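You operate a simulated robot arm through the tools that you are given. There is no shell and no other tool. Be economical: measure what you need, move in short steps, check, and stop when the job is done.

You are at the controls of a simulated two-armed robot. One attempt, no reset.

TASK
Pick up the foam pad from the top of the orange machine cart with one hand, pass it to the other hand and put it on the middle shelf of the orange machine cart. Set down upright: foam pad.

The check looks at the end state, three seconds after you hand in, the way a careful person would. Anything else that was tipped, shoved, dropped, spilled or broken makes it a failure.

THE ROBOT
Two 6-joint arms with two-finger parallel grippers on one trunk, on a base that drives. Base frame: it is fixed to the floor where the robot stands at the start and does not move with it; the origin is under the middle of the robot, x ahead of it, y to its left, z up. Lengths are in m, angles in degrees, forces in N, time in s.
The left shoulder is at the start at [-0.077, 0.177, 0.832], the right one opposite. With the tool pointing down near the work surface each hand reaches from about 0.1 to 0.68 m from the robot's upright axis, wherever it stands, measured 20 degrees to its own side. Places, roughly: middle shelf of the orange machine cart [0.9, 0, 0.6]. Payload 1.57 kg a hand.
The TCP of each hand is the grasp point between the finger pads, 0.03 m short of the fingertips. In the tool frame z runs along the fingers and y along their closing line. The gripper opens to 0.08 m. The fingers are 0.017 m wide and 0.012 m thick; the gripper's body (0.04 by 0.082 m) begins 0.08 m behind the TCP.
Orientation is told as [roll, pitch, yaw] about the base's x, y, z axes, in that order, counted from this pose: with the fingers straight down and closing along the base's y, the tool's x points along the base's -x, its y along +y and its z along -z.

THE INTERFACE
- The arms move only by the tool drive_tool. It takes "left_deltas", "right_deltas" or both (then of equal length, played together; a hand with none holds still); each is a list of rows, each an object of numbers (a shift or turn left out is 0, a gripper value left out holds the last): "wx", "wy", "wz": the turn, a rotation vector about the base's x, y, z in degrees; "tx", "ty", "tz": the shift along the base's x, y, z in m; "hand": the finger opening in m, from 0 to 0.08. In form: [{"wx": .., "wy": .., "wz": .., "tx": .., "ty": .., "tz": .., "hand": ..}, ...]. A call has 1 to 8 rows; each row shifts and turns the commanded pose from where the row before left it. Rows are played at 5 a second. More than 0.05 m and 8.6 degrees between two rows, or a gripper value outside its range, and nothing of the call is played. Where a pose cannot be reached the arm comes as near as it can. A force on the tool above 40 N (or 10 N above the force at the start of the call, whichever is more), or a blocked arm, ends the call early, and 0.2 s more pass. The fingers move at their own pace (about 0.072 m/s each) and stop on an object; they squeeze with about 25 N. The grip force told is the motor's: it shows also when the fingers shut on nothing. Time passes only in rows, and 0.2 s behind the last, so rows that do not move let the fingers close. It gives the time, the measured TCP pose, the force on the tool (base axes), the opening and the grip force at its end, in the units of the frame above (readings bear some noise), with the torque about the TCP (base axes, N m) and any sound that the robot's microphone picked up.
- Cameras (640 x 400 px; columns grow to the right, rows downward): "scene" is now at [0.0368, 0.0167, 1.5578]; the picture's right is [0.22, -0.98, 0.00], its down [-0.72, -0.16, -0.68] and it looks along [0.66, 0.15, -0.73] (base axes); focal length 249 px, centre (320, 200). "left" rides on the left gripper at [0.072, 0.007, -0.122] in its tool frame; the picture's right is [-0.09, 1.00, 0.00], its down [-0.84, -0.08, -0.54] and it looks along [-0.54, -0.05, 0.84] (tool axes); focal length 238 px, centre (320, 200). "right" rides on the right gripper at [0.072, -0.007, -0.122] in its tool frame; the picture's right is [0.09, 1.00, 0.00], its down [-0.84, 0.08, -0.54] and it looks along [-0.54, 0.05, 0.84] (tool axes); focal length 238 px, centre (320, 200). There is no depth. A picture from a camera that has moved, and an enlarged one, comes with that camera's place and axes in the base frame and with its lens.
- get_image(camera): a new picture of that camera. It takes no simulated time.
- slide_trunk(by): slides the trunk up (or, below 0, down) by that many m; the arms and the scene camera ride with it, the base frame stays. It gives what a move gives, with no picture.
- base_move(legs): drives the robot by 1 to 6 legs, each [ahead, left, turn to the left] in m, m and degrees, along the robot's own axes; the way and the turn of a leg run together, so that a leg with both is an arc; at most 1.5 m and 180 degrees a leg. The arms and the cameras ride along, it lands a little off, and it stops where it bumps. It gives what a move gives.
- head_to(pan, tilt): turns the head with the scene camera to pan (to the left, within 143 degrees either way) and tilt (down, from -29 to 69), counted from straight ahead of the robot. It gives what a move gives.
- close_up(camera, box): a new picture of the part [left, top, right, bottom] of that camera's present view, enlarged. It takes no simulated time.
- sign_off(): hands the job in; it is judged then, once.

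Go step by step. Nothing tells you exact positions but the pictures and the camera data: compare them with the known pose of the tool, close in by small moves and look again before you grip or let go. The budget is 120 turns and 100 pictures, counting those below and the enlarged ones. Unless the task says otherwise, let go and move clear before handing in, and close with one line.

The tools are called after "Emit:" as name(argument=value, ...) on one line, values as JSON. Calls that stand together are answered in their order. drive_tool: Moves the arms, as the interface text tells. Its arguments: {"type":"object","properties":{"left_deltas":{"type":"array"},"right_deltas":{"type":"array"}},"required":[]} The other tools are called the same way: slide_trunk (by) slides the trunk up or down; base_move (legs) drives the base; head_to (pan, tilt) turns the head that bears the scene camera; get_image (camera) takes a picture; close_up (camera, box) takes an enlarged picture of a part of a camera's view; sign_off () hands the job in.

At the start:

```text
t: 0.0
left_tcp_pos: [0.4299, 0.4075, 1.1889]
left_tool_rot: [-0.1, -0.1, -0.1]
left_force: [0.4, 0.8, 0.3]
left_moment: [-0.03, 0.01, -0.02]
left_finger_gap: 0.0798
left_gripper_force: 0.0
right_tcp_pos: [0.349, -0.0138, 1.1992]
right_tool_rot: [-0.1, 0.0, 0.0]
right_force: [0.3, -0.5, 0.5]
right_moment: [0.03, 0.01, 0.02]
right_finger_gap: 0.0799
right_gripper_force: 0.1
trunk travel left (down, up): [-0.275, 0.053]
robot x, y, heading: [-0.0002, 0.0003, 0.3]
head pan, tilt: [12.8, 47.3]
```

scene: 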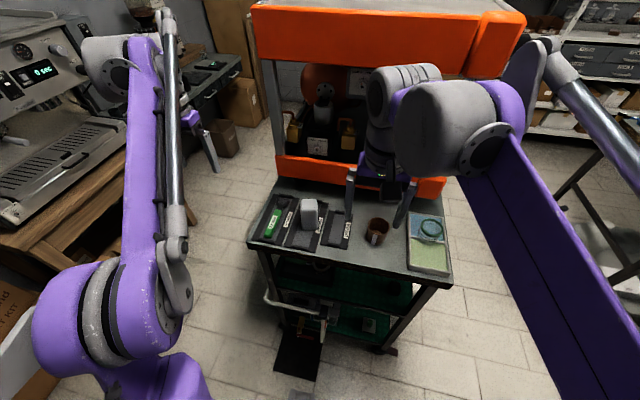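
right: 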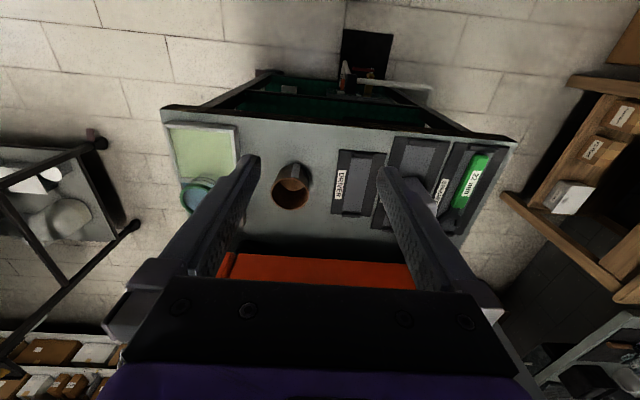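
left: 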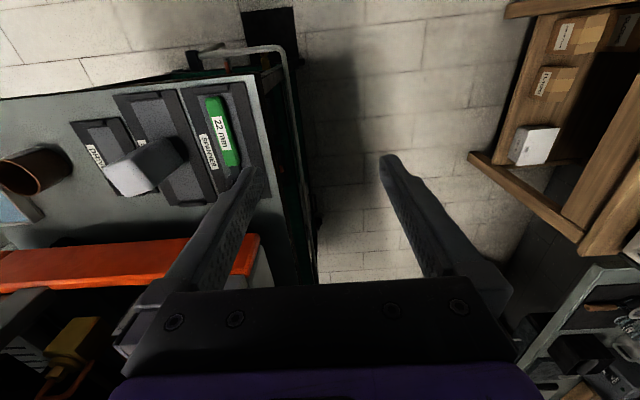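

I see a cart with trays, a grey-white block, a mug and a greenish pad on top. I'll take enlarged views to identify the foam pad and the shelves.

Emit:
close_up(camera="scene", box=[230, 170, 470, 320])

Emit:
close_up(camera="scene", box=[240, 230, 480, 380])

Emit:
close_up(camera="right", box=[150, 60, 530, 300])

```text
2.67 times, centred on (350, 245) of scene
camera zoom: at [0.0368, 0.0167, 1.5578], right [0.22, -0.98, 0.0], down [-0.72, -0.16, -0.68], along [0.66, 0.15, -0.73], focal length 664 px, centre (240, 80)
```

zoom: 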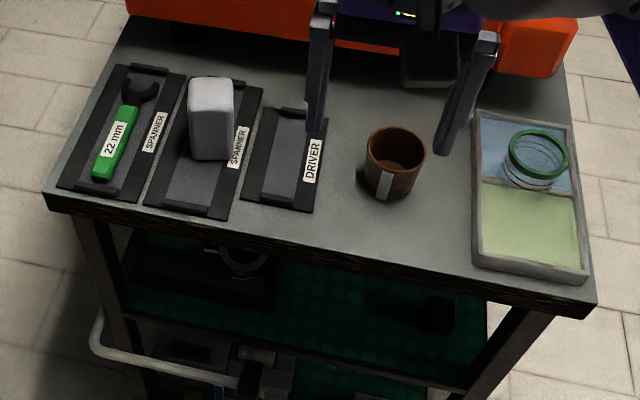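

```text
2.67 times, centred on (360, 305) of scene
camera zoom: at [0.0368, 0.0167, 1.5578], right [0.22, -0.98, 0.0], down [-0.72, -0.16, -0.68], along [0.66, 0.15, -0.73], focal length 664 px, centre (213, -80)
```

zoom: 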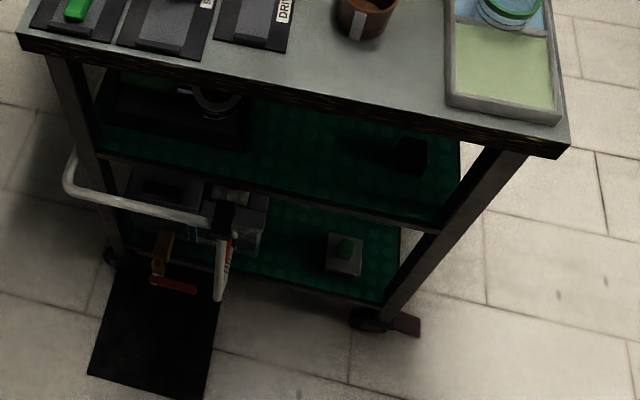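

```text
1.67 times, centred on (340, 180) of right
camera zoom: at [0.2776, -0.0191, 1.3218], right [-0.09, 1.0, 0.0], down [0.84, 0.08, 0.54], along [0.54, 0.05, -0.84], focal length 397 px, centre (287, 233)
```

zoom: 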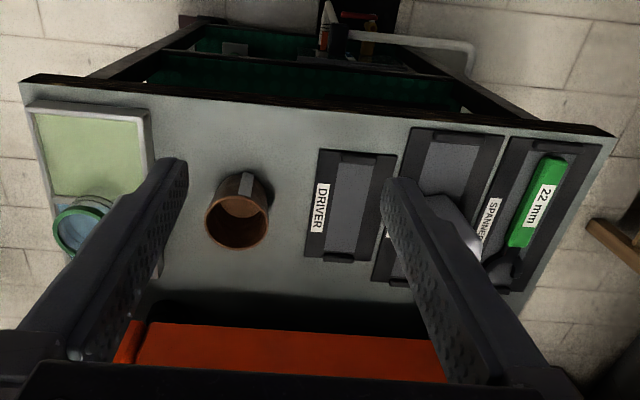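

The foam pad is the pale block standing in the middle tray, about 0.046 x 0.05 x 0.085 m, near [0.475, 0.145, 0.955–1.04]. Before moving I'll look at it more closely with the left camera, and lower the head tilt to look at the shelf.

Emit:
close_up(camera="left", box=[0, 60, 320, 260])

Emit:
close_up(camera="scene", box=[260, 180, 360, 250])

```text
2.00 times, centred on (160, 160) of left
camera zoom: at [0.3567, 0.4133, 1.31], right [0.09, 1.0, 0.0], down [0.84, -0.08, 0.54], along [0.54, -0.05, -0.84], focal length 477 px, centre (640, 280)
```

zoom: 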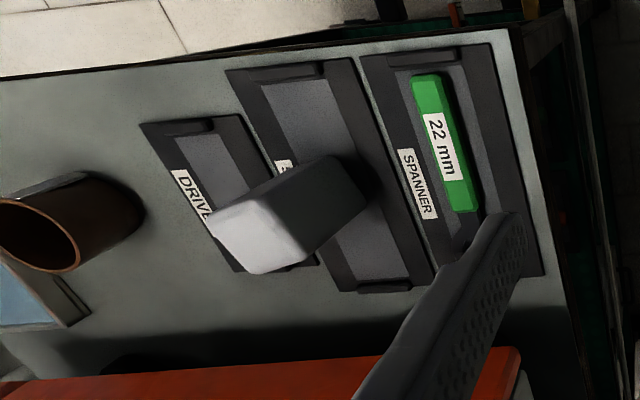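

```text
5.71 times, centred on (310, 215) of scene
camera zoom: at [0.0368, 0.0167, 1.5578], right [0.22, -0.98, 0.0], down [-0.72, -0.16, -0.68], along [0.66, 0.15, -0.73], focal length 1423 px, centre (377, 114)
```

zoom: 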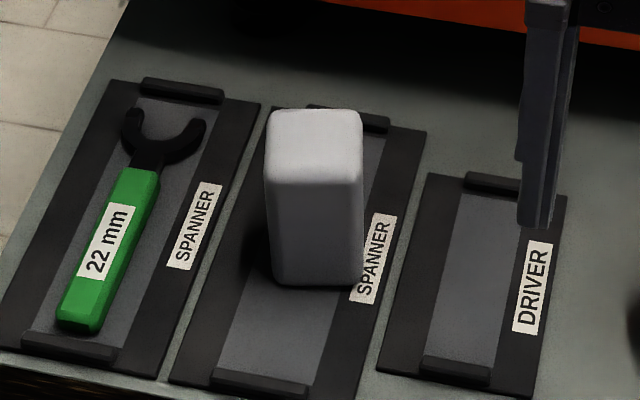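

The pad stands free in the tray, yawed about 11°, with its top near z 1.035. I'll move the left hand above it and slide the right hand aside.

Emit:
drive_tool(left_deltas=[{"tx": 0.008, "ty": -0.043, "wz": 1.8}, {"tx": 0.008, "ty": -0.043, "wz": 1.8}, {"tx": 0.008, "ty": -0.043, "wz": 1.8}, {"tx": 0.008, "ty": -0.043, "wz": 1.8}, {"tx": 0.008, "ty": -0.043, "wz": 1.8}, {"tx": 0.008, "ty": -0.0425, "wz": 2}], right_deltas=[{"ty": -0.03}, {"ty": -0.03}, {"ty": -0.03}, {"ty": -0.03}, {"ty": -0.03}, {"ty": -0.03}])

Emit:
get_image(camera="left")

Emit:
get_image(camera="scene")

```text
t: 1.4
left_tcp_pos: [0.4783, 0.147, 1.1884]
left_tool_rot: [0.1, 0.0, 11.2]
left_force: [0.3, 0.2, -0.7]
left_moment: [0.01, 0.03, 0.02]
left_finger_gap: 0.08
left_gripper_force: 0.0
right_tcp_pos: [0.3499, -0.1952, 1.1975]
right_tool_rot: [0.1, 0.0, 0.1]
right_force: [0.2, 0.1, 1.1]
right_moment: [0.03, 0.0, -0.05]
right_finger_gap: 0.0803
right_gripper_force: 0.0
trunk travel left (down, up): [-0.275, 0.053]
robot x, y, heading: [-0.0004, -0.0038, 0.1]
head pan, tilt: [12.8, 47.3]
```

```text
91 pictures are left
camera left: at [0.4057, 0.1395, 1.3108], right [-0.1, 0.99, 0.0], down [0.84, 0.08, 0.54], along [0.54, 0.06, -0.84], focal length 238 px, centre (320, 200)
```

left: 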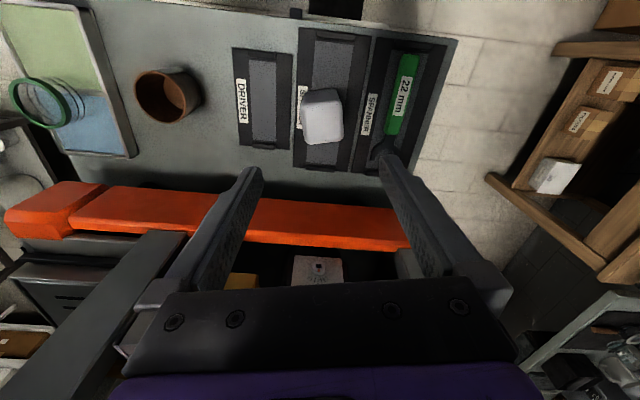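

```text
90 pictures are left
camera scene: at [0.0373, 0.015, 1.5578], right [0.22, -0.97, 0.0], down [-0.72, -0.16, -0.68], along [0.66, 0.15, -0.73], focal length 249 px, centre (320, 200)
```

scene: 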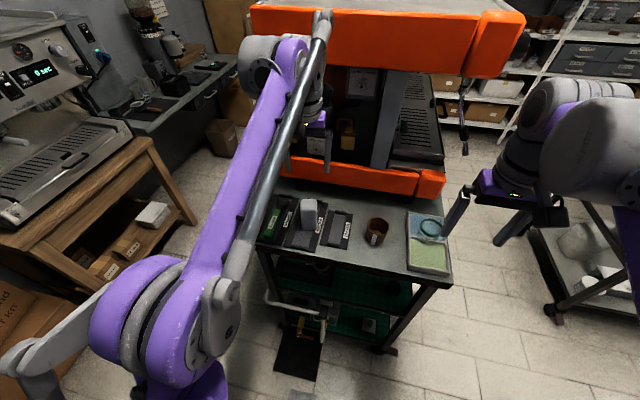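

Emit:
close_up(camera="left", box=[260, 60, 388, 160])

```text
4.00 times, centred on (324, 110) of left
camera zoom: at [0.4057, 0.1395, 1.3108], right [-0.1, 0.99, 0.0], down [0.84, 0.08, 0.54], along [0.54, 0.06, -0.84], focal length 953 px, centre (304, 560)
```

zoom: 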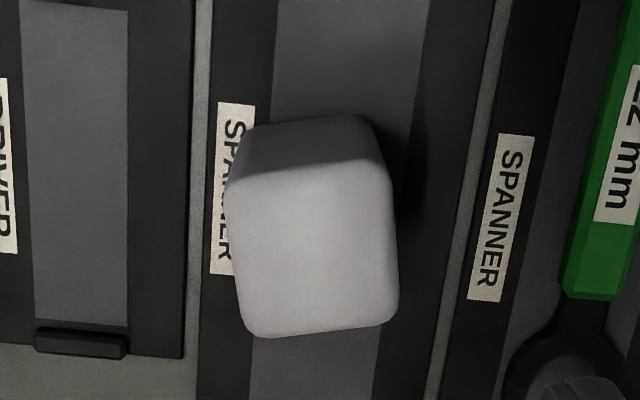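

The pad's top centre is at about [0.477, 0.1515, 1.035], with yaw about 12°. I'll descend straight and look before gripping.

Emit:
drive_tool(left_deltas=[{"tx": 0.004, "ty": 0.0045, "wz": 1, "tz": -0.03}, {"tz": -0.03}, {"tz": -0.03}, {"tz": -0.025}])

Emit:
get_image(camera="left")

```text
t: 2.4
left_tcp_pos: [0.4812, 0.1539, 1.0733]
left_tool_rot: [0.0, 0.0, 12.1]
left_force: [0.2, 0.5, -0.5]
left_moment: [0.0, 0.01, 0.0]
left_finger_gap: 0.0798
left_gripper_force: 0.0
right_tcp_pos: [0.3509, -0.1935, 1.197]
right_tool_rot: [0.1, 0.0, 0.0]
right_force: [-0.2, -0.2, 0.1]
right_moment: [0.01, 0.01, 0.0]
right_finger_gap: 0.08
right_gripper_force: 0.1
trunk travel left (down, up): [-0.275, 0.053]
robot x, y, heading: [-0.0033, 0.0022, 0.3]
head pan, tilt: [12.8, 47.3]
```

```text
88 pictures are left
camera left: at [0.4091, 0.1453, 1.1947], right [-0.12, 0.99, 0.0], down [0.83, 0.1, 0.54], along [0.54, 0.06, -0.84], focal length 238 px, centre (320, 200)
```

left: 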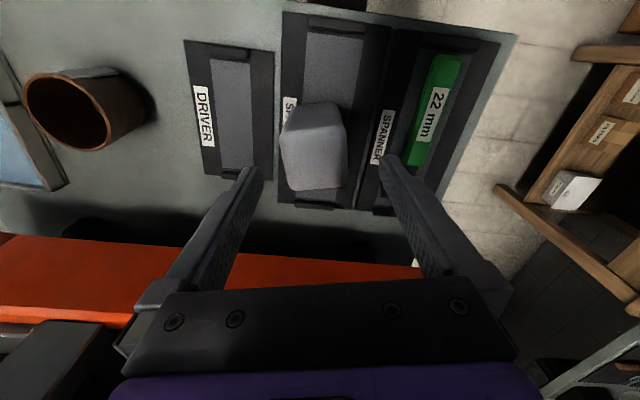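

Well lined up. I'll descend the last 45 mm and close the fingers.

Emit:
drive_tool(left_deltas=[{"tz": -0.023, "ty": -0.002}, {"tz": -0.022}, {}, {"hand": 0.03}, {}, {}, {}])

Emit:
get_image(camera="left")

```text
t: 4.0
left_tcp_pos: [0.4815, 0.1528, 1.0288]
left_tool_rot: [-0.1, -0.1, 12.0]
left_force: [0.4, -1.0, -0.6]
left_moment: [0.02, -0.03, 0.01]
left_finger_gap: 0.0472
left_gripper_force: 25.0
right_tcp_pos: [0.3501, -0.1944, 1.1985]
right_tool_rot: [0.0, 0.0, 0.1]
right_force: [-0.2, -0.2, -0.2]
right_moment: [0.0, 0.01, 0.0]
right_finger_gap: 0.0801
right_gripper_force: 0.0
trunk travel left (down, up): [-0.275, 0.053]
robot x, y, heading: [0.0025, 0.0022, -0.2]
head pan, tilt: [12.8, 47.3]
```

```text
87 pictures are left
camera left: at [0.4094, 0.1437, 1.1502], right [-0.12, 0.99, 0.0], down [0.83, 0.1, 0.54], along [0.54, 0.06, -0.84], focal length 238 px, centre (320, 200)
```

left: 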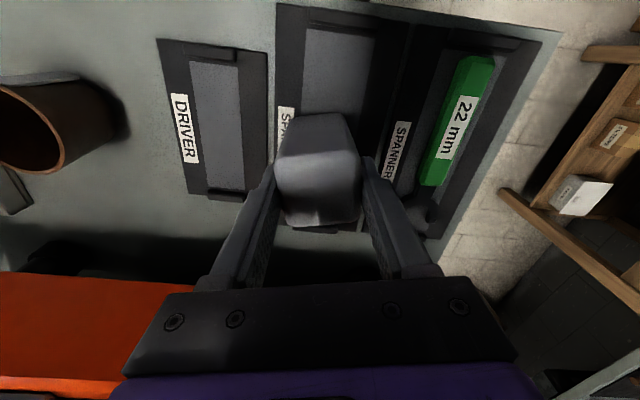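

Gripped at 47 mm. I'll lift straight up.

Emit:
drive_tool(left_deltas=[{"tz": 0.02}, {"tz": 0.04}, {"tz": 0.04}, {"tz": 0.04}])

Emit:
base_move(legs=[[-0.3, 0, 0]])

Emit:
get_image(camera="scene")

Emit:
get_image(camera="left")

```text
t: 5.0
left_tcp_pos: [0.4805, 0.1519, 1.1688]
left_tool_rot: [0.0, 0.1, 11.9]
left_force: [-1.0, 0.2, -0.1]
left_moment: [0.02, -0.02, -0.02]
left_finger_gap: 0.047
left_gripper_force: 24.9
right_tcp_pos: [0.3491, -0.1937, 1.1977]
right_tool_rot: [0.0, 0.0, 0.0]
right_force: [0.6, 1.3, -0.3]
right_moment: [0.03, 0.0, 0.0]
right_finger_gap: 0.0798
right_gripper_force: 0.0
trunk travel left (down, up): [-0.275, 0.053]
robot x, y, heading: [0.0029, -0.002, -0.0]
head pan, tilt: [12.8, 47.3]
```

```text
t: 7.0
left_tcp_pos: [0.1819, 0.1523, 1.1701]
left_tool_rot: [0.0, 0.0, 11.9]
left_force: [0.0, -0.2, -0.5]
left_moment: [0.0, -0.01, 0.03]
left_finger_gap: 0.0472
left_gripper_force: 25.0
right_tcp_pos: [0.0491, -0.1938, 1.1986]
right_tool_rot: [-0.1, 0.0, -0.2]
right_force: [0.0, -0.2, -0.2]
right_moment: [-0.06, -0.01, 0.0]
right_finger_gap: 0.0799
right_gripper_force: 0.1
trunk travel left (down, up): [-0.275, 0.053]
robot x, y, heading: [-0.2971, -0.0022, -0.0]
head pan, tilt: [12.8, 47.3]
```

```text
86 pictures are left
camera scene: at [-0.2635, 0.0169, 1.5578], right [0.22, -0.98, 0.0], down [-0.72, -0.16, -0.68], along [0.66, 0.15, -0.74], focal length 249 px, centre (320, 200)
```

scene: 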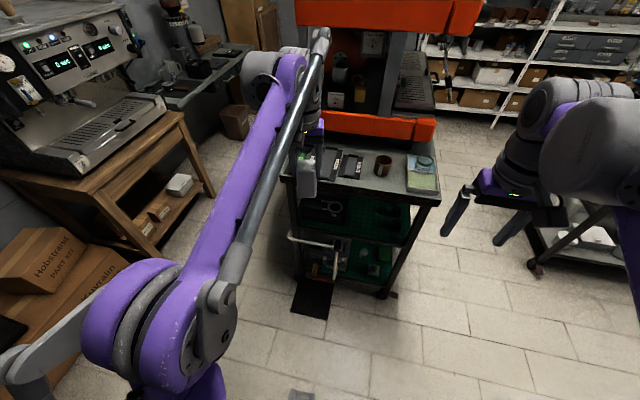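

```text
85 pictures are left
camera left: at [0.1087, 0.1435, 1.2907], right [-0.12, 0.99, 0.0], down [0.83, 0.1, 0.54], along [0.54, 0.06, -0.84], focal length 238 px, centre (320, 200)
```

left: 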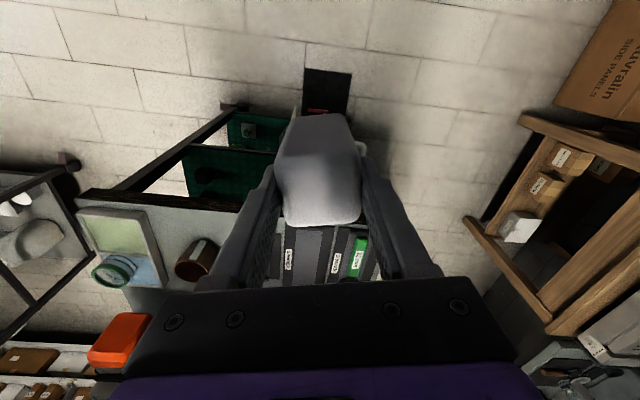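

The pad is held and clear of the cart. I'll zoom on the middle shelf to choose a free spot.

Emit:
close_up(camera="scene", box=[270, 150, 450, 310])

Emit:
close_up(camera="scene", box=[280, 180, 430, 270])

```text
2.50 times, centred on (360, 230) of scene
camera zoom: at [-0.2635, 0.0169, 1.5578], right [0.22, -0.98, 0.0], down [-0.72, -0.16, -0.68], along [0.66, 0.15, -0.74], focal length 622 px, centre (220, 125)
```

zoom: 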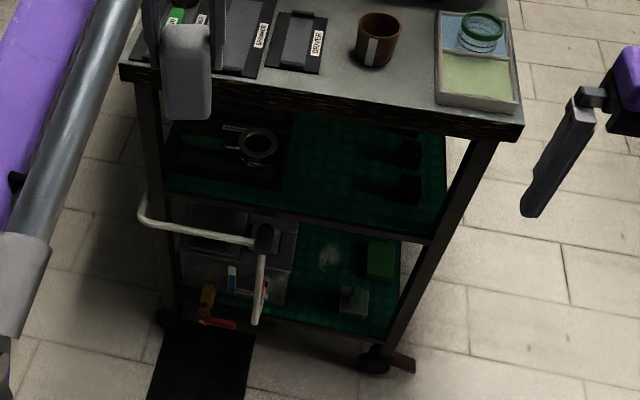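

```text
4.27 times, centred on (355, 225) of scene
camera zoom: at [-0.2635, 0.0169, 1.5578], right [0.22, -0.98, 0.0], down [-0.72, -0.16, -0.68], along [0.66, 0.15, -0.74], focal length 1062 px, centre (171, 93)
```

zoom: 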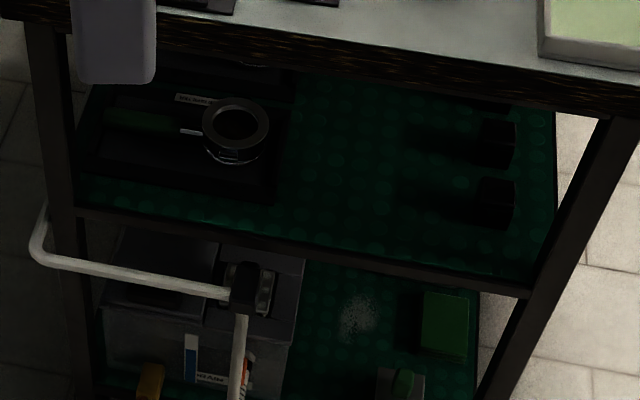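

The shelf surface is at z≈0.60 with its front edge at x≈0.40, and it is free around y≈-0.05. I'll now bring the pad to the middle and tilt the right hand to point forward and down for the handover.

Emit:
drive_tool(left_deltas=[{"ty": -0.018, "wz": -1.5, "tz": -0.01}, {"ty": -0.018, "wz": -1.5, "tz": -0.01}, {"ty": -0.018, "wz": -1.5, "tz": -0.01}, {"ty": -0.018, "wz": -1.5, "tz": -0.01}, {"ty": -0.018, "wz": -1.5, "tz": -0.01}, {"ty": -0.018, "wz": -1.5, "tz": -0.01}, {"ty": -0.018, "wz": -1.5, "tz": -0.01}, {"ty": -0.018, "wz": -1.5, "tz": -0.01}], right_deltas=[{"wy": -7, "tz": -0.02}, {"wy": -7, "tz": -0.02}, {"wy": -7, "tz": -0.02}, {"wy": -7, "tz": -0.02}, {"wy": -7, "tz": -0.02}, {"wy": -7, "tz": -0.02}, {"wy": -7, "tz": -0.02}, {"wy": -7, "tz": -0.02}])

Emit:
get_image(camera="scene")

Emit:
get_image(camera="right")

```text
t: 8.8
left_tcp_pos: [0.1819, 0.0079, 1.0891]
left_tool_rot: [0.1, 0.0, -0.1]
left_force: [0.0, -1.3, 0.2]
left_moment: [-0.02, 0.0, 0.01]
left_finger_gap: 0.0471
left_gripper_force: 25.7
right_tcp_pos: [0.0501, -0.1953, 1.0379]
right_tool_rot: [0.1, -56.1, -0.2]
right_force: [0.6, -1.2, 0.7]
right_moment: [-0.02, -0.04, -0.03]
right_finger_gap: 0.0801
right_gripper_force: 0.0
trunk travel left (down, up): [-0.275, 0.053]
robot x, y, heading: [-0.3058, 0.0006, -0.1]
head pan, tilt: [12.8, 47.3]
```

```text
82 pictures are left
camera scene: at [-0.2636, 0.0163, 1.5578], right [0.22, -0.98, 0.0], down [-0.72, -0.16, -0.68], along [0.66, 0.15, -0.73], focal length 249 px, centre (320, 200)
```

scene: 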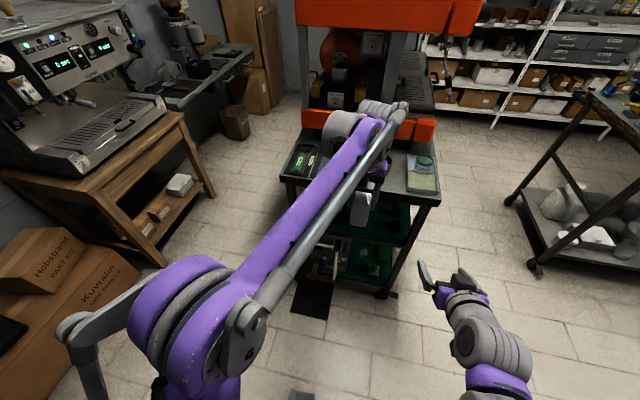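

```text
81 pictures are left
camera right: at [-0.0925, -0.2002, 1.0472], right [-0.05, 1.0, -0.08], down [0.02, 0.08, 1.0], along [1.0, 0.05, -0.02], focal length 238 px, centre (320, 200)
```

right: 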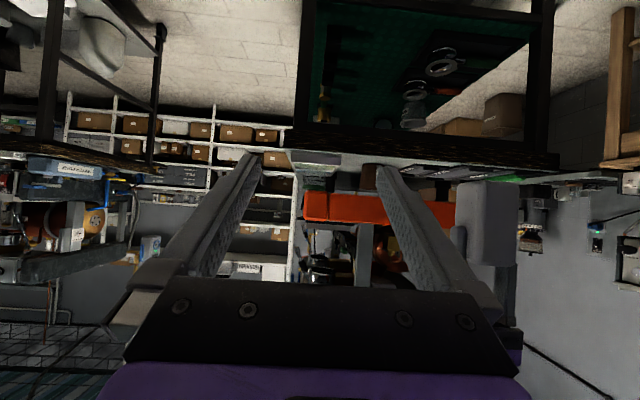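

The tilt worked and the pad is visible in the right camera. I'll zoom to measure the pad in the left grip.

Emit:
close_up(camera="right", box=[420, 160, 564, 280])

```text
3.33 times, centred on (492, 220) of right
camera zoom: at [-0.0925, -0.2002, 1.0472], right [-0.05, 1.0, -0.08], down [0.02, 0.08, 1.0], along [1.0, 0.05, -0.02], focal length 794 px, centre (-253, 133)
```

zoom: 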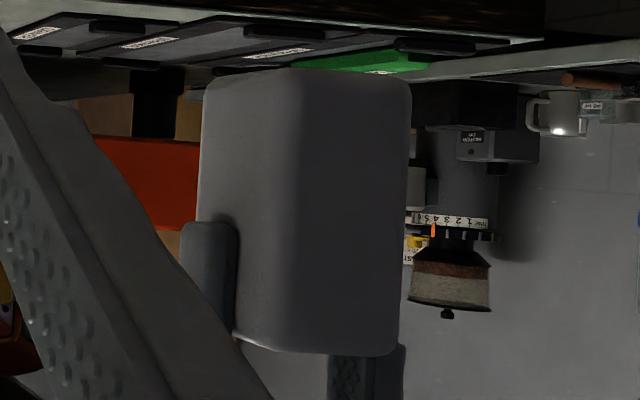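

The pad spans z≈1.008–1.095 with its centre near x 0.176, y 0.008, and the left fingertips end at z≈1.059. I'll slide the right hand sideways into line behind the lower half.

Emit:
drive_tool(right_deltas=[{"ty": 0.04, "tx": -0.004}, {"ty": 0.04}, {"ty": 0.04}, {"ty": 0.04}, {"ty": 0.043}])

Emit:
get_image(camera="right")

Emit:
get_image(camera="scene")

```text
t: 10.1
left_tcp_pos: [0.1833, 0.0093, 1.0892]
left_tool_rot: [0.1, 0.0, -0.1]
left_force: [0.3, -0.2, -0.6]
left_moment: [-0.02, 0.02, 0.01]
left_finger_gap: 0.0472
left_gripper_force: 25.4
right_tcp_pos: [0.0461, 0.0108, 1.0394]
right_tool_rot: [0.1, -55.9, -0.1]
right_force: [0.6, -0.6, 0.2]
right_moment: [0.04, 0.0, 0.01]
right_finger_gap: 0.0798
right_gripper_force: 0.1
trunk travel left (down, up): [-0.275, 0.053]
robot x, y, heading: [-0.3021, -0.0016, -0.4]
head pan, tilt: [12.8, 47.3]
```

```text
79 pictures are left
camera right: at [-0.0955, 0.0049, 1.0484], right [-0.05, 1.0, -0.08], down [0.02, 0.08, 1.0], along [1.0, 0.05, -0.02], focal length 238 px, centre (320, 200)
```

right: 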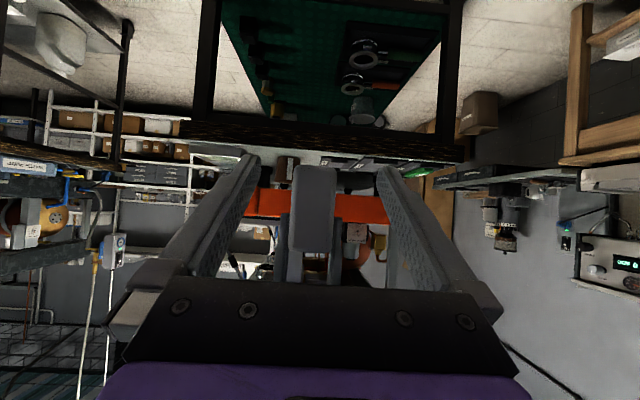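

```text
78 pictures are left
camera scene: at [-0.2625, 0.0182, 1.5577], right [0.22, -0.98, 0.0], down [-0.72, -0.16, -0.68], along [0.66, 0.15, -0.74], focal length 249 px, centre (320, 200)
```

scene: 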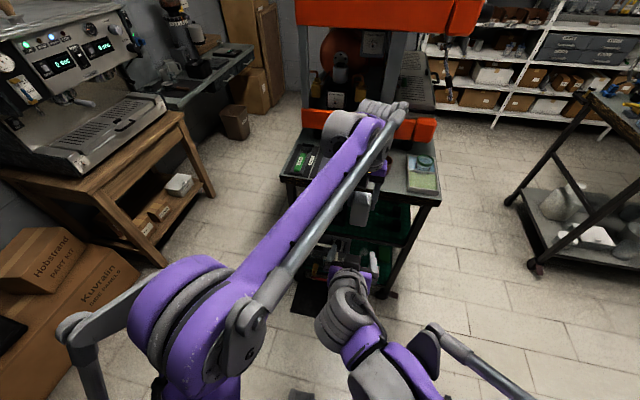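

The right hand is in line (pad centre y≈0.011). I'll advance it around the lower half of the pad.

Emit:
drive_tool(right_deltas=[{"tx": 0.03}, {"tx": 0.03}, {"tx": 0.02}, {"tx": 0.02}, {"tx": 0.015}])

Emit:
get_image(camera="right")

Emit:
get_image(camera="left")

```text
t: 11.2
left_tcp_pos: [0.1812, 0.0092, 1.0893]
left_tool_rot: [0.1, 0.0, -0.1]
left_force: [0.8, 0.2, -0.1]
left_moment: [0.0, 0.02, 0.03]
left_finger_gap: 0.047
left_gripper_force: 24.8
right_tcp_pos: [0.1612, 0.0088, 1.0395]
right_tool_rot: [0.1, -55.9, 0.0]
right_force: [-1.0, -0.4, -0.8]
right_moment: [0.0, -0.02, 0.02]
right_finger_gap: 0.08
right_gripper_force: 0.0
trunk travel left (down, up): [-0.275, 0.053]
robot x, y, heading: [-0.3017, 0.004, 0.0]
head pan, tilt: [12.8, 47.3]
```

```text
77 pictures are left
camera right: at [0.0194, 0.0035, 1.0483], right [-0.05, 1.0, -0.07], down [0.02, 0.08, 1.0], along [1.0, 0.05, -0.02], focal length 238 px, centre (320, 200)
```

right: 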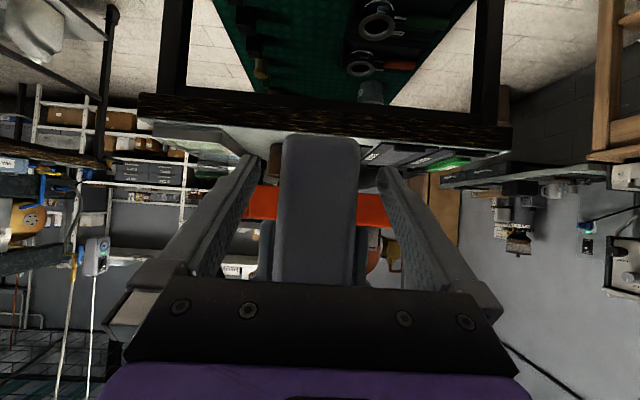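

```text
76 pictures are left
camera left: at [0.1095, 0.015, 1.2108], right [0.09, 1.0, 0.0], down [0.84, -0.08, 0.54], along [0.54, -0.05, -0.84], focal length 238 px, centre (320, 200)
```

left: 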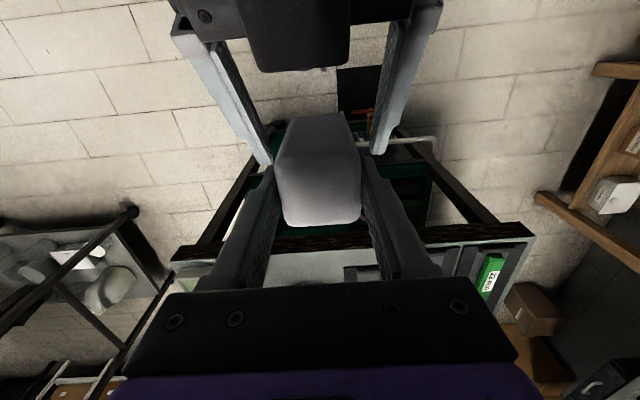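

Both hands are symmetric about the pad. I'll go 11 mm further, then close the right fingers.

Emit:
drive_tool(right_deltas=[{"tx": 0.011, "tz": -0.003}, {}, {"hand": 0.03}, {}, {}, {}])

Emit:
get_image(camera="left")

Emit:
get_image(camera="right")

```text
t: 12.7
left_tcp_pos: [0.1811, 0.0072, 1.0897]
left_tool_rot: [0.1, 0.0, -0.1]
left_force: [-2.2, 0.3, 0.6]
left_moment: [0.04, 0.04, 0.0]
left_finger_gap: 0.0468
left_gripper_force: 24.8
right_tcp_pos: [0.171, 0.0087, 1.0358]
right_tool_rot: [0.0, -56.0, -0.2]
right_force: [2.4, -1.4, -1.8]
right_moment: [0.01, 0.06, 0.0]
right_finger_gap: 0.0469
right_gripper_force: 25.0
trunk travel left (down, up): [-0.275, 0.053]
robot x, y, heading: [-0.2994, 0.0031, 0.1]
head pan, tilt: [12.8, 47.3]
```

```text
75 pictures are left
camera left: at [0.1092, 0.015, 1.211], right [0.09, 1.0, 0.0], down [0.84, -0.08, 0.54], along [0.54, -0.05, -0.84], focal length 238 px, centre (320, 200)
```

left: 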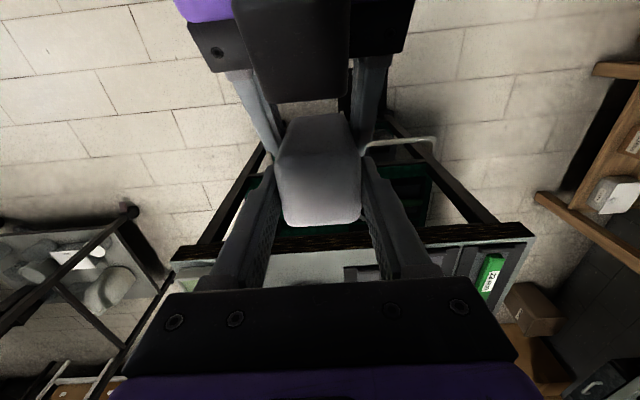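

```text
74 pictures are left
camera right: at [0.03, 0.0031, 1.045], right [-0.05, 1.0, -0.08], down [0.02, 0.08, 1.0], along [1.0, 0.05, -0.02], focal length 238 px, centre (320, 200)
```

right: 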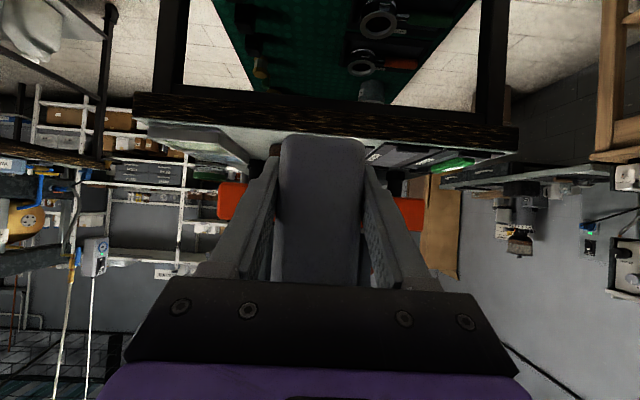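

Both hands hold the pad. I'll open the left hand and raise it straight up.

Emit:
drive_tool(left_deltas=[{"hand": 0.08}, {}, {}, {"tz": 0.03}, {"tz": 0.04}, {"tz": 0.04}])

Emit:
get_image(camera="left")

Emit:
get_image(camera="scene")

```text
t: 14.1
left_tcp_pos: [0.1807, 0.0073, 1.2016]
left_tool_rot: [0.0, 0.0, -0.1]
left_force: [0.6, 0.4, -0.3]
left_moment: [-0.03, 0.0, -0.02]
left_finger_gap: 0.0797
left_gripper_force: 0.0
right_tcp_pos: [0.1727, 0.0095, 1.0358]
right_tool_rot: [0.1, -56.1, -0.2]
right_force: [-0.1, -0.4, -0.2]
right_moment: [-0.02, -0.01, -0.05]
right_finger_gap: 0.0473
right_gripper_force: 25.4
trunk travel left (down, up): [-0.275, 0.053]
robot x, y, heading: [-0.2996, 0.002, -0.3]
head pan, tilt: [12.8, 47.3]
```

```text
73 pictures are left
camera left: at [0.1088, 0.014, 1.322], right [0.09, 1.0, 0.0], down [0.84, -0.08, 0.54], along [0.54, -0.05, -0.84], focal length 238 px, centre (320, 200)
```

left: 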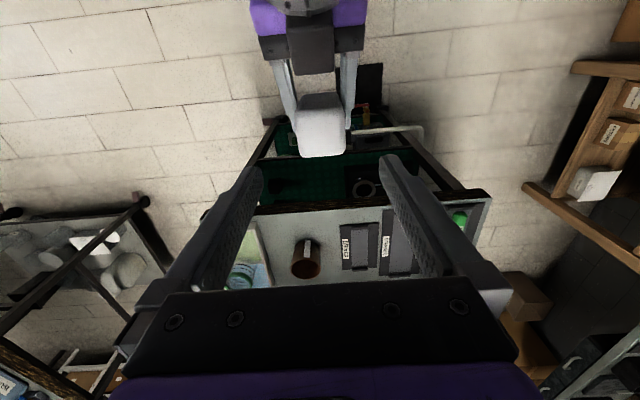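

```text
72 pictures are left
camera scene: at [-0.2631, 0.0167, 1.5578], right [0.22, -0.98, 0.0], down [-0.72, -0.16, -0.68], along [0.66, 0.15, -0.74], focal length 249 px, centre (320, 200)
```

scene: 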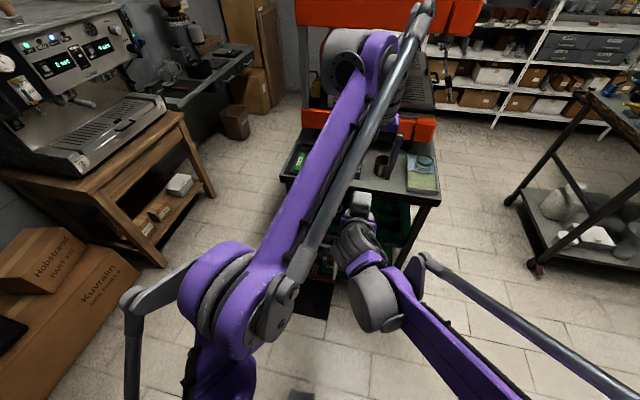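

The right hand holds the pad alone. I'll move the left hand up, back and to the side so it stays clear.

Emit:
drive_tool(left_deltas=[{"ty": 0.04, "tx": -0.016, "tz": 0.01}, {"ty": 0.04, "tx": -0.016, "tz": 0.01}, {"ty": 0.04, "tx": -0.016, "tz": 0.01}, {"ty": 0.04, "tx": -0.016, "tz": 0.01}, {"ty": 0.04, "tx": -0.016, "tz": 0.01}, {"ty": 0.04, "tx": -0.016, "tz": 0.01}, {"ty": 0.04, "tx": -0.016, "tz": 0.01}, {"ty": 0.04, "tx": -0.016, "tz": 0.01}])

Emit:
slide_trunk(by=-0.2)

Emit:
head_to(pan=0, tilt=40)

Emit:
get_image(camera="scene")

Emit:
get_image(camera="right")

```text
t: 15.8
left_tcp_pos: [0.0525, 0.3281, 1.2794]
left_tool_rot: [0.1, 0.0, -0.1]
left_force: [-0.1, -0.5, -0.7]
left_moment: [-0.02, 0.02, 0.02]
left_finger_gap: 0.0803
left_gripper_force: 0.1
right_tcp_pos: [0.1708, 0.0096, 1.0363]
right_tool_rot: [0.1, -56.1, -0.1]
right_force: [0.6, -0.2, 0.7]
right_moment: [0.03, 0.01, 0.03]
right_finger_gap: 0.047
right_gripper_force: 25.4
trunk travel left (down, up): [-0.275, 0.053]
robot x, y, heading: [-0.2996, 0.0003, 0.1]
head pan, tilt: [12.8, 47.3]
```

```text
t: 18.0
left_tcp_pos: [0.0526, 0.3281, 1.0792]
left_tool_rot: [0.0, -0.1, -0.2]
left_force: [0.1, 0.4, 0.4]
left_moment: [0.0, -0.01, -0.04]
left_finger_gap: 0.08
left_gripper_force: 0.1
right_tcp_pos: [0.1715, 0.0087, 0.8361]
right_tool_rot: [0.0, -56.1, -0.2]
right_force: [0.9, -0.7, 0.4]
right_moment: [0.01, 0.02, -0.02]
right_finger_gap: 0.0473
right_gripper_force: 25.2
trunk travel left (down, up): [-0.075, 0.253]
robot x, y, heading: [-0.3004, 0.0006, -0.1]
head pan, tilt: [12.8, 47.3]
```

```text
t: 18.8
left_tcp_pos: [0.0522, 0.3286, 1.0791]
left_tool_rot: [0.1, 0.0, -0.1]
left_force: [-0.7, 0.3, 0.4]
left_moment: [0.04, 0.0, 0.02]
left_finger_gap: 0.08
left_gripper_force: 0.0
right_tcp_pos: [0.1716, 0.0089, 0.8351]
right_tool_rot: [0.1, -56.0, -0.1]
right_force: [0.5, 1.1, 0.3]
right_moment: [0.03, 0.03, -0.02]
right_finger_gap: 0.047
right_gripper_force: 25.8
trunk travel left (down, up): [-0.075, 0.253]
robot x, y, heading: [-0.302, 0.0035, -0.1]
head pan, tilt: [0.0, 40.0]
```

```text
71 pictures are left
camera scene: at [-0.2256, -0.0007, 1.3617], right [0.0, -1.0, 0.0], down [-0.64, 0.0, -0.77], along [0.77, 0.0, -0.64], focal length 249 px, centre (320, 200)
```

scene: 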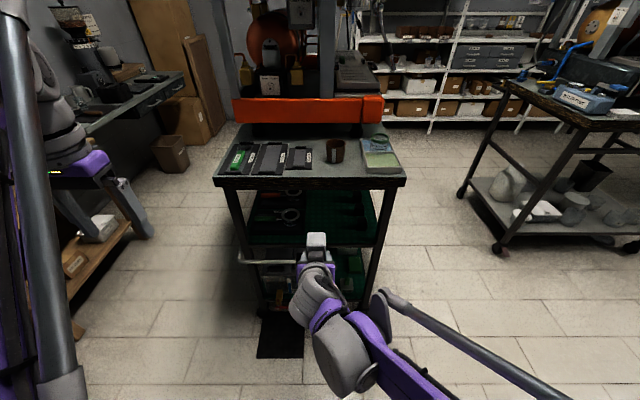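

```text
70 pictures are left
camera right: at [0.0296, 0.0034, 0.8448], right [-0.05, 1.0, -0.08], down [0.02, 0.08, 1.0], along [1.0, 0.05, -0.02], focal length 238 px, centre (320, 200)
```

right: 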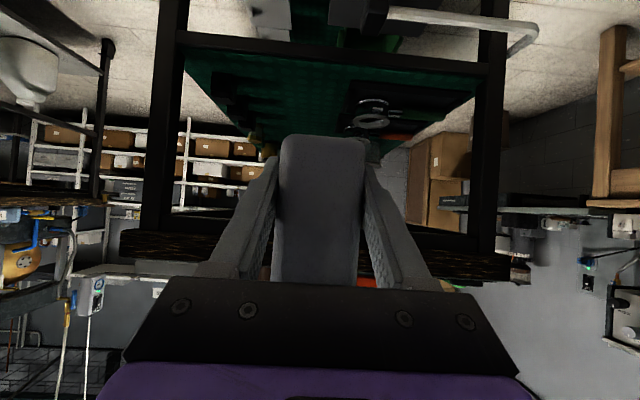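

Path is clear. I'll lower the right hand to shelf approach height and shift it to y≈-0.045 while still in front of the cart.

Emit:
drive_tool(right_deltas=[{"ty": -0.009, "tz": -0.027}, {"ty": -0.009, "tz": -0.027}, {"ty": -0.009, "tz": -0.027}, {"ty": -0.009, "tz": -0.027}, {"ty": -0.009, "tz": -0.027}, {"ty": -0.009, "tz": -0.025}])

Emit:
get_image(camera="scene")

Emit:
get_image(camera="right")

```text
t: 20.2
left_tcp_pos: [0.0529, 0.3279, 1.0801]
left_tool_rot: [0.1, 0.0, -0.1]
left_force: [-0.5, 0.1, -0.5]
left_moment: [0.01, 0.0, 0.01]
left_finger_gap: 0.0801
left_gripper_force: 0.0
right_tcp_pos: [0.1711, -0.0455, 0.6751]
right_tool_rot: [0.1, -56.0, -0.1]
right_force: [0.5, 0.0, 0.4]
right_moment: [-0.03, 0.0, -0.01]
right_finger_gap: 0.0471
right_gripper_force: 24.9
trunk travel left (down, up): [-0.075, 0.253]
robot x, y, heading: [-0.3045, -0.0015, -0.1]
head pan, tilt: [0.0, 40.0]
```

```text
69 pictures are left
camera scene: at [-0.2253, -0.0008, 1.3617], right [0.0, -1.0, 0.0], down [-0.64, 0.0, -0.77], along [0.77, 0.0, -0.64], focal length 249 px, centre (320, 200)
```

scene: 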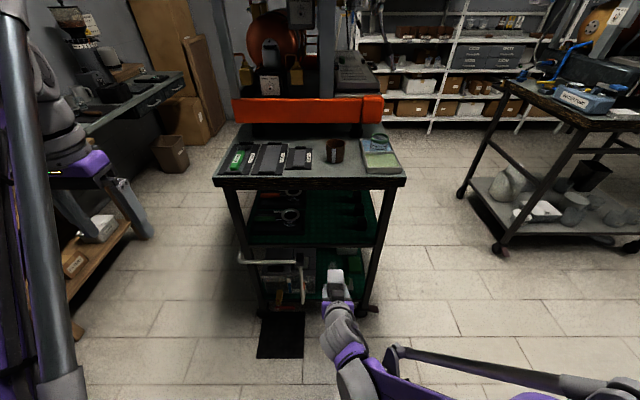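

```text
68 pictures are left
camera right: at [0.0295, -0.051, 0.6842], right [-0.05, 1.0, -0.08], down [0.02, 0.08, 1.0], along [1.0, 0.05, -0.02], focal length 238 px, centre (320, 200)
```

right: 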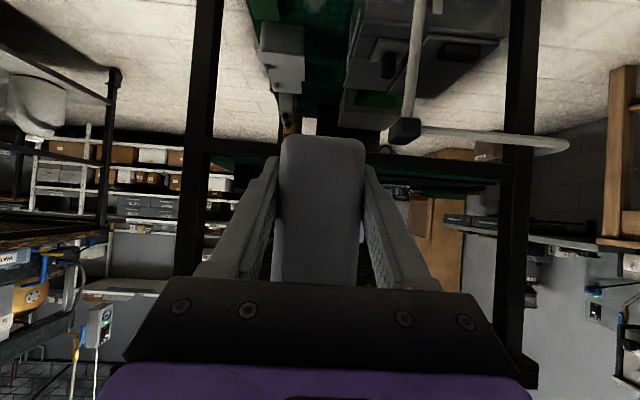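

Emit:
close_up(camera="right", box=[180, 110, 540, 220])

Emit:
close_up(camera="scene", box=[220, 170, 400, 320])

```text
1.78 times, centred on (360, 165) of right
camera zoom: at [0.0295, -0.051, 0.6842], right [-0.05, 1.0, -0.08], down [0.02, 0.08, 1.0], along [1.0, 0.05, -0.02], focal length 424 px, centre (249, 262)
```

zoom: 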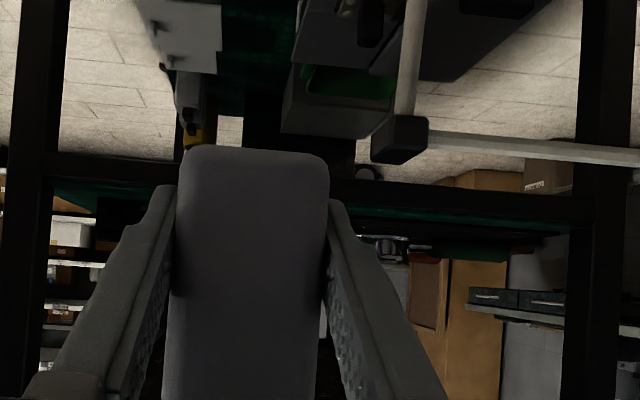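

```text
2.67 times, centred on (310, 245) of scene
camera zoom: at [-0.2253, -0.0008, 1.3617], right [0.0, -1.0, 0.0], down [-0.64, 0.0, -0.77], along [0.77, 0.0, -0.64], focal length 664 px, centre (347, 80)
```

zoom: 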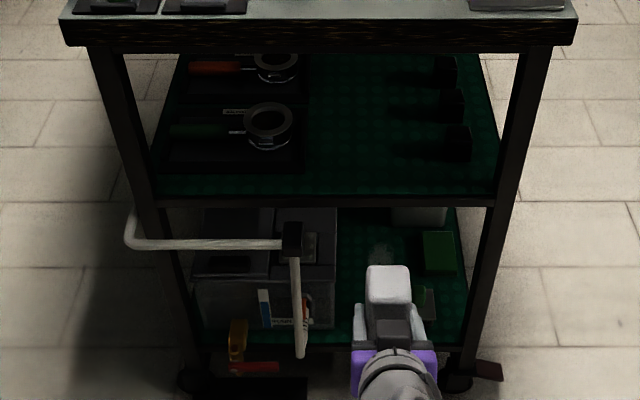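

Shelf surface z≈0.617 and front edge x≈0.40, free between y≈0.06 and -0.14. I'll raise slightly and drive in 0.2 m, then check.

Emit:
drive_tool(right_deltas=[{"tz": 0.012}])

Emit:
base_move(legs=[[0.2, 0, 0]])

Emit:
get_image(camera="scene")

Emit:
get_image(camera="right")

Emit:
get_image(camera="left")

```text
t: 20.6
left_tcp_pos: [0.0532, 0.3284, 1.0794]
left_tool_rot: [0.0, 0.1, -0.1]
left_force: [0.7, 0.8, 0.4]
left_moment: [0.01, 0.04, -0.02]
left_finger_gap: 0.0798
left_gripper_force: 0.1
right_tcp_pos: [0.1703, -0.0459, 0.6864]
right_tool_rot: [0.2, -56.0, -0.2]
right_force: [-0.4, 0.0, -0.1]
right_moment: [0.03, 0.0, 0.01]
right_finger_gap: 0.0472
right_gripper_force: 25.2
trunk travel left (down, up): [-0.075, 0.253]
robot x, y, heading: [-0.3015, 0.0006, -0.2]
head pan, tilt: [0.0, 40.0]
```

```text
t: 22.2
left_tcp_pos: [0.2512, 0.3284, 1.0809]
left_tool_rot: [0.0, 0.0, -0.1]
left_force: [0.9, 0.2, -1.0]
left_moment: [0.02, 0.03, -0.02]
left_finger_gap: 0.0798
left_gripper_force: 0.0
right_tcp_pos: [0.3701, -0.045, 0.6879]
right_tool_rot: [0.1, -56.0, -0.1]
right_force: [-0.1, 0.4, -0.5]
right_moment: [0.02, 0.02, -0.01]
right_finger_gap: 0.0472
right_gripper_force: 25.1
trunk travel left (down, up): [-0.075, 0.253]
robot x, y, heading: [-0.1008, -0.001, -0.0]
head pan, tilt: [0.0, 40.0]
```

```text
65 pictures are left
camera scene: at [-0.0272, -0.0011, 1.3617], right [0.0, -1.0, 0.0], down [-0.64, 0.0, -0.77], along [0.77, 0.0, -0.64], focal length 249 px, centre (320, 200)
```

scene: 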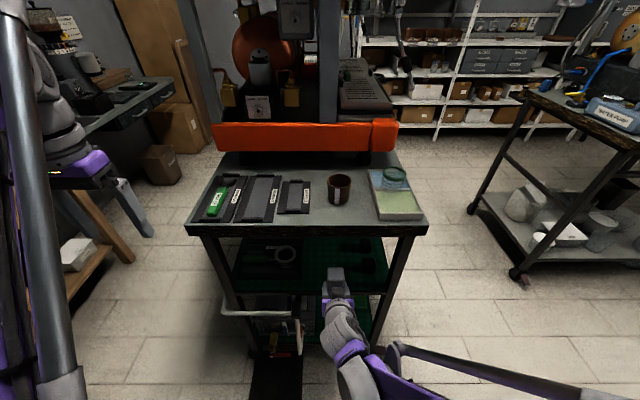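

```text
64 pictures are left
camera right: at [0.2275, -0.0512, 0.6966], right [-0.05, 1.0, -0.08], down [0.02, 0.08, 1.0], along [1.0, 0.05, -0.02], focal length 238 px, centre (320, 200)
```

right: 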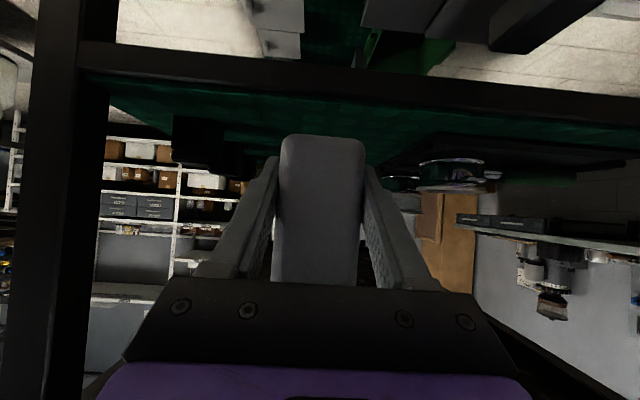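

```text
63 pictures are left
camera left: at [0.1788, 0.3344, 1.2005], right [0.09, 1.0, 0.0], down [0.84, -0.08, 0.54], along [0.54, -0.05, -0.84], focal length 238 px, centre (320, 200)
```

left: 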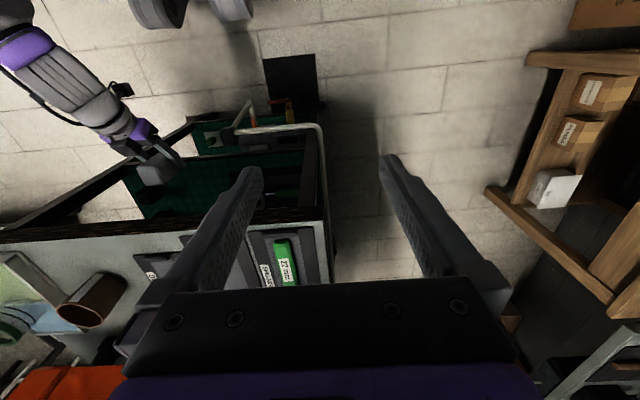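

Pad is entering above the shelf with clearance. I'll push forward with the arm by 0.10 m.

Emit:
drive_tool(right_deltas=[{"tx": 0.025}, {"tx": 0.025}, {"tx": 0.025}, {"tx": 0.025}])

Emit:
get_image(camera="right")

Emit:
close_up(camera="scene", box=[210, 220, 430, 370])

```text
t: 23.2
left_tcp_pos: [0.2513, 0.3273, 1.0796]
left_tool_rot: [0.0, 0.0, -0.1]
left_force: [-0.2, -0.8, 0.1]
left_moment: [0.03, 0.01, -0.01]
left_finger_gap: 0.0801
left_gripper_force: 0.0
right_tcp_pos: [0.4693, -0.0455, 0.6876]
right_tool_rot: [0.2, -56.1, -0.2]
right_force: [0.4, 0.3, 0.5]
right_moment: [0.03, 0.01, 0.0]
right_finger_gap: 0.0471
right_gripper_force: 25.1
trunk travel left (down, up): [-0.075, 0.253]
robot x, y, heading: [-0.1045, -0.0035, -0.1]
head pan, tilt: [0.0, 40.0]
```

```text
62 pictures are left
camera right: at [0.3275, -0.0512, 0.6967], right [-0.05, 1.0, -0.07], down [0.02, 0.08, 1.0], along [1.0, 0.05, -0.02], focal length 238 px, centre (320, 200)
```

right: 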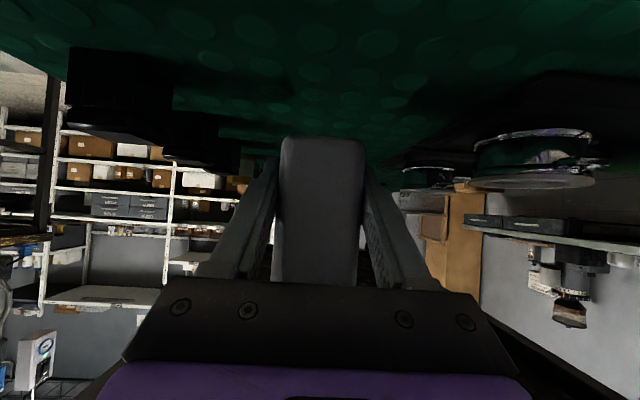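

```text
2.67 times, centred on (320, 295) of scene
camera zoom: at [-0.0276, -0.001, 1.3617], right [0.0, -1.0, 0.0], down [-0.64, 0.0, -0.77], along [0.77, 0.0, -0.64], focal length 664 px, centre (320, -53)
```

zoom: 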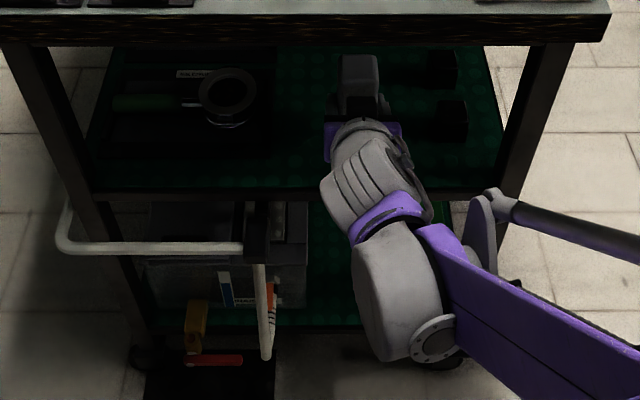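

The pad is over the free spot between the tray and the black cubes. I'll lower in small steps.

Emit:
drive_tool(right_deltas=[{"tz": -0.015}, {"tz": -0.01}, {"tz": -0.005}])

Emit:
close_up(camera="right", box=[220, 80, 420, 205])

```text
t: 24.0
left_tcp_pos: [0.2512, 0.3284, 1.0789]
left_tool_rot: [0.0, 0.0, -0.1]
left_force: [-0.9, 0.9, 1.0]
left_moment: [-0.01, 0.0, -0.02]
left_finger_gap: 0.08
left_gripper_force: 0.0
right_tcp_pos: [0.4686, -0.0456, 0.6565]
right_tool_rot: [0.1, -56.0, 0.0]
right_force: [-1.2, 1.2, -0.6]
right_moment: [0.01, 0.01, 0.02]
right_finger_gap: 0.047
right_gripper_force: 25.3
trunk travel left (down, up): [-0.075, 0.253]
robot x, y, heading: [-0.1016, -0.0012, 0.1]
head pan, tilt: [0.0, 40.0]
```

```text
3.20 times, centred on (320, 142) of right
camera zoom: at [0.3273, -0.0509, 0.6665], right [-0.05, 1.0, -0.08], down [0.02, 0.08, 1.0], along [1.0, 0.05, -0.02], focal length 763 px, centre (320, 384)
```

zoom: 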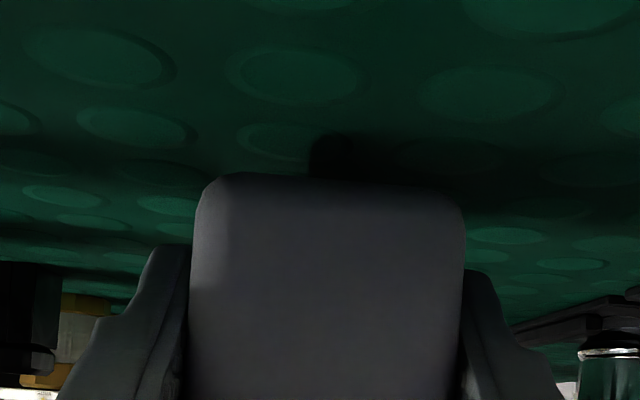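

Still just above the rubber mat. I'll lower in 3 mm steps, watching the force.

Emit:
drive_tool(right_deltas=[{"tz": -0.003}, {"tz": -0.003}, {"tz": -0.002}, {}])

Emit:
close_up(camera="right", box=[220, 80, 420, 205])

```text
t: 25.0
left_tcp_pos: [0.2499, 0.3278, 1.0801]
left_tool_rot: [-0.1, 0.0, -0.1]
left_force: [-0.4, -0.1, -0.7]
left_moment: [0.0, 0.01, 0.02]
left_finger_gap: 0.08
left_gripper_force: 0.0
right_tcp_pos: [0.4681, -0.0459, 0.6496]
right_tool_rot: [0.1, -56.1, -0.1]
right_force: [1.3, 0.2, 10.6]
right_moment: [-0.05, -0.1, 0.0]
right_finger_gap: 0.047
right_gripper_force: 25.3
trunk travel left (down, up): [-0.075, 0.253]
robot x, y, heading: [-0.1026, -0.0003, 0.0]
head pan, tilt: [0.0, 40.0]
```

```text
3.20 times, centred on (320, 142) of right
camera zoom: at [0.3271, -0.0514, 0.6594], right [-0.05, 1.0, -0.08], down [0.02, 0.08, 1.0], along [1.0, 0.05, -0.02], focal length 763 px, centre (320, 384)
```

zoom: 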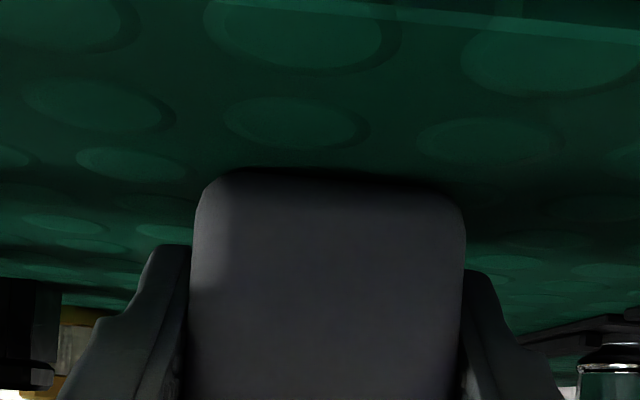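

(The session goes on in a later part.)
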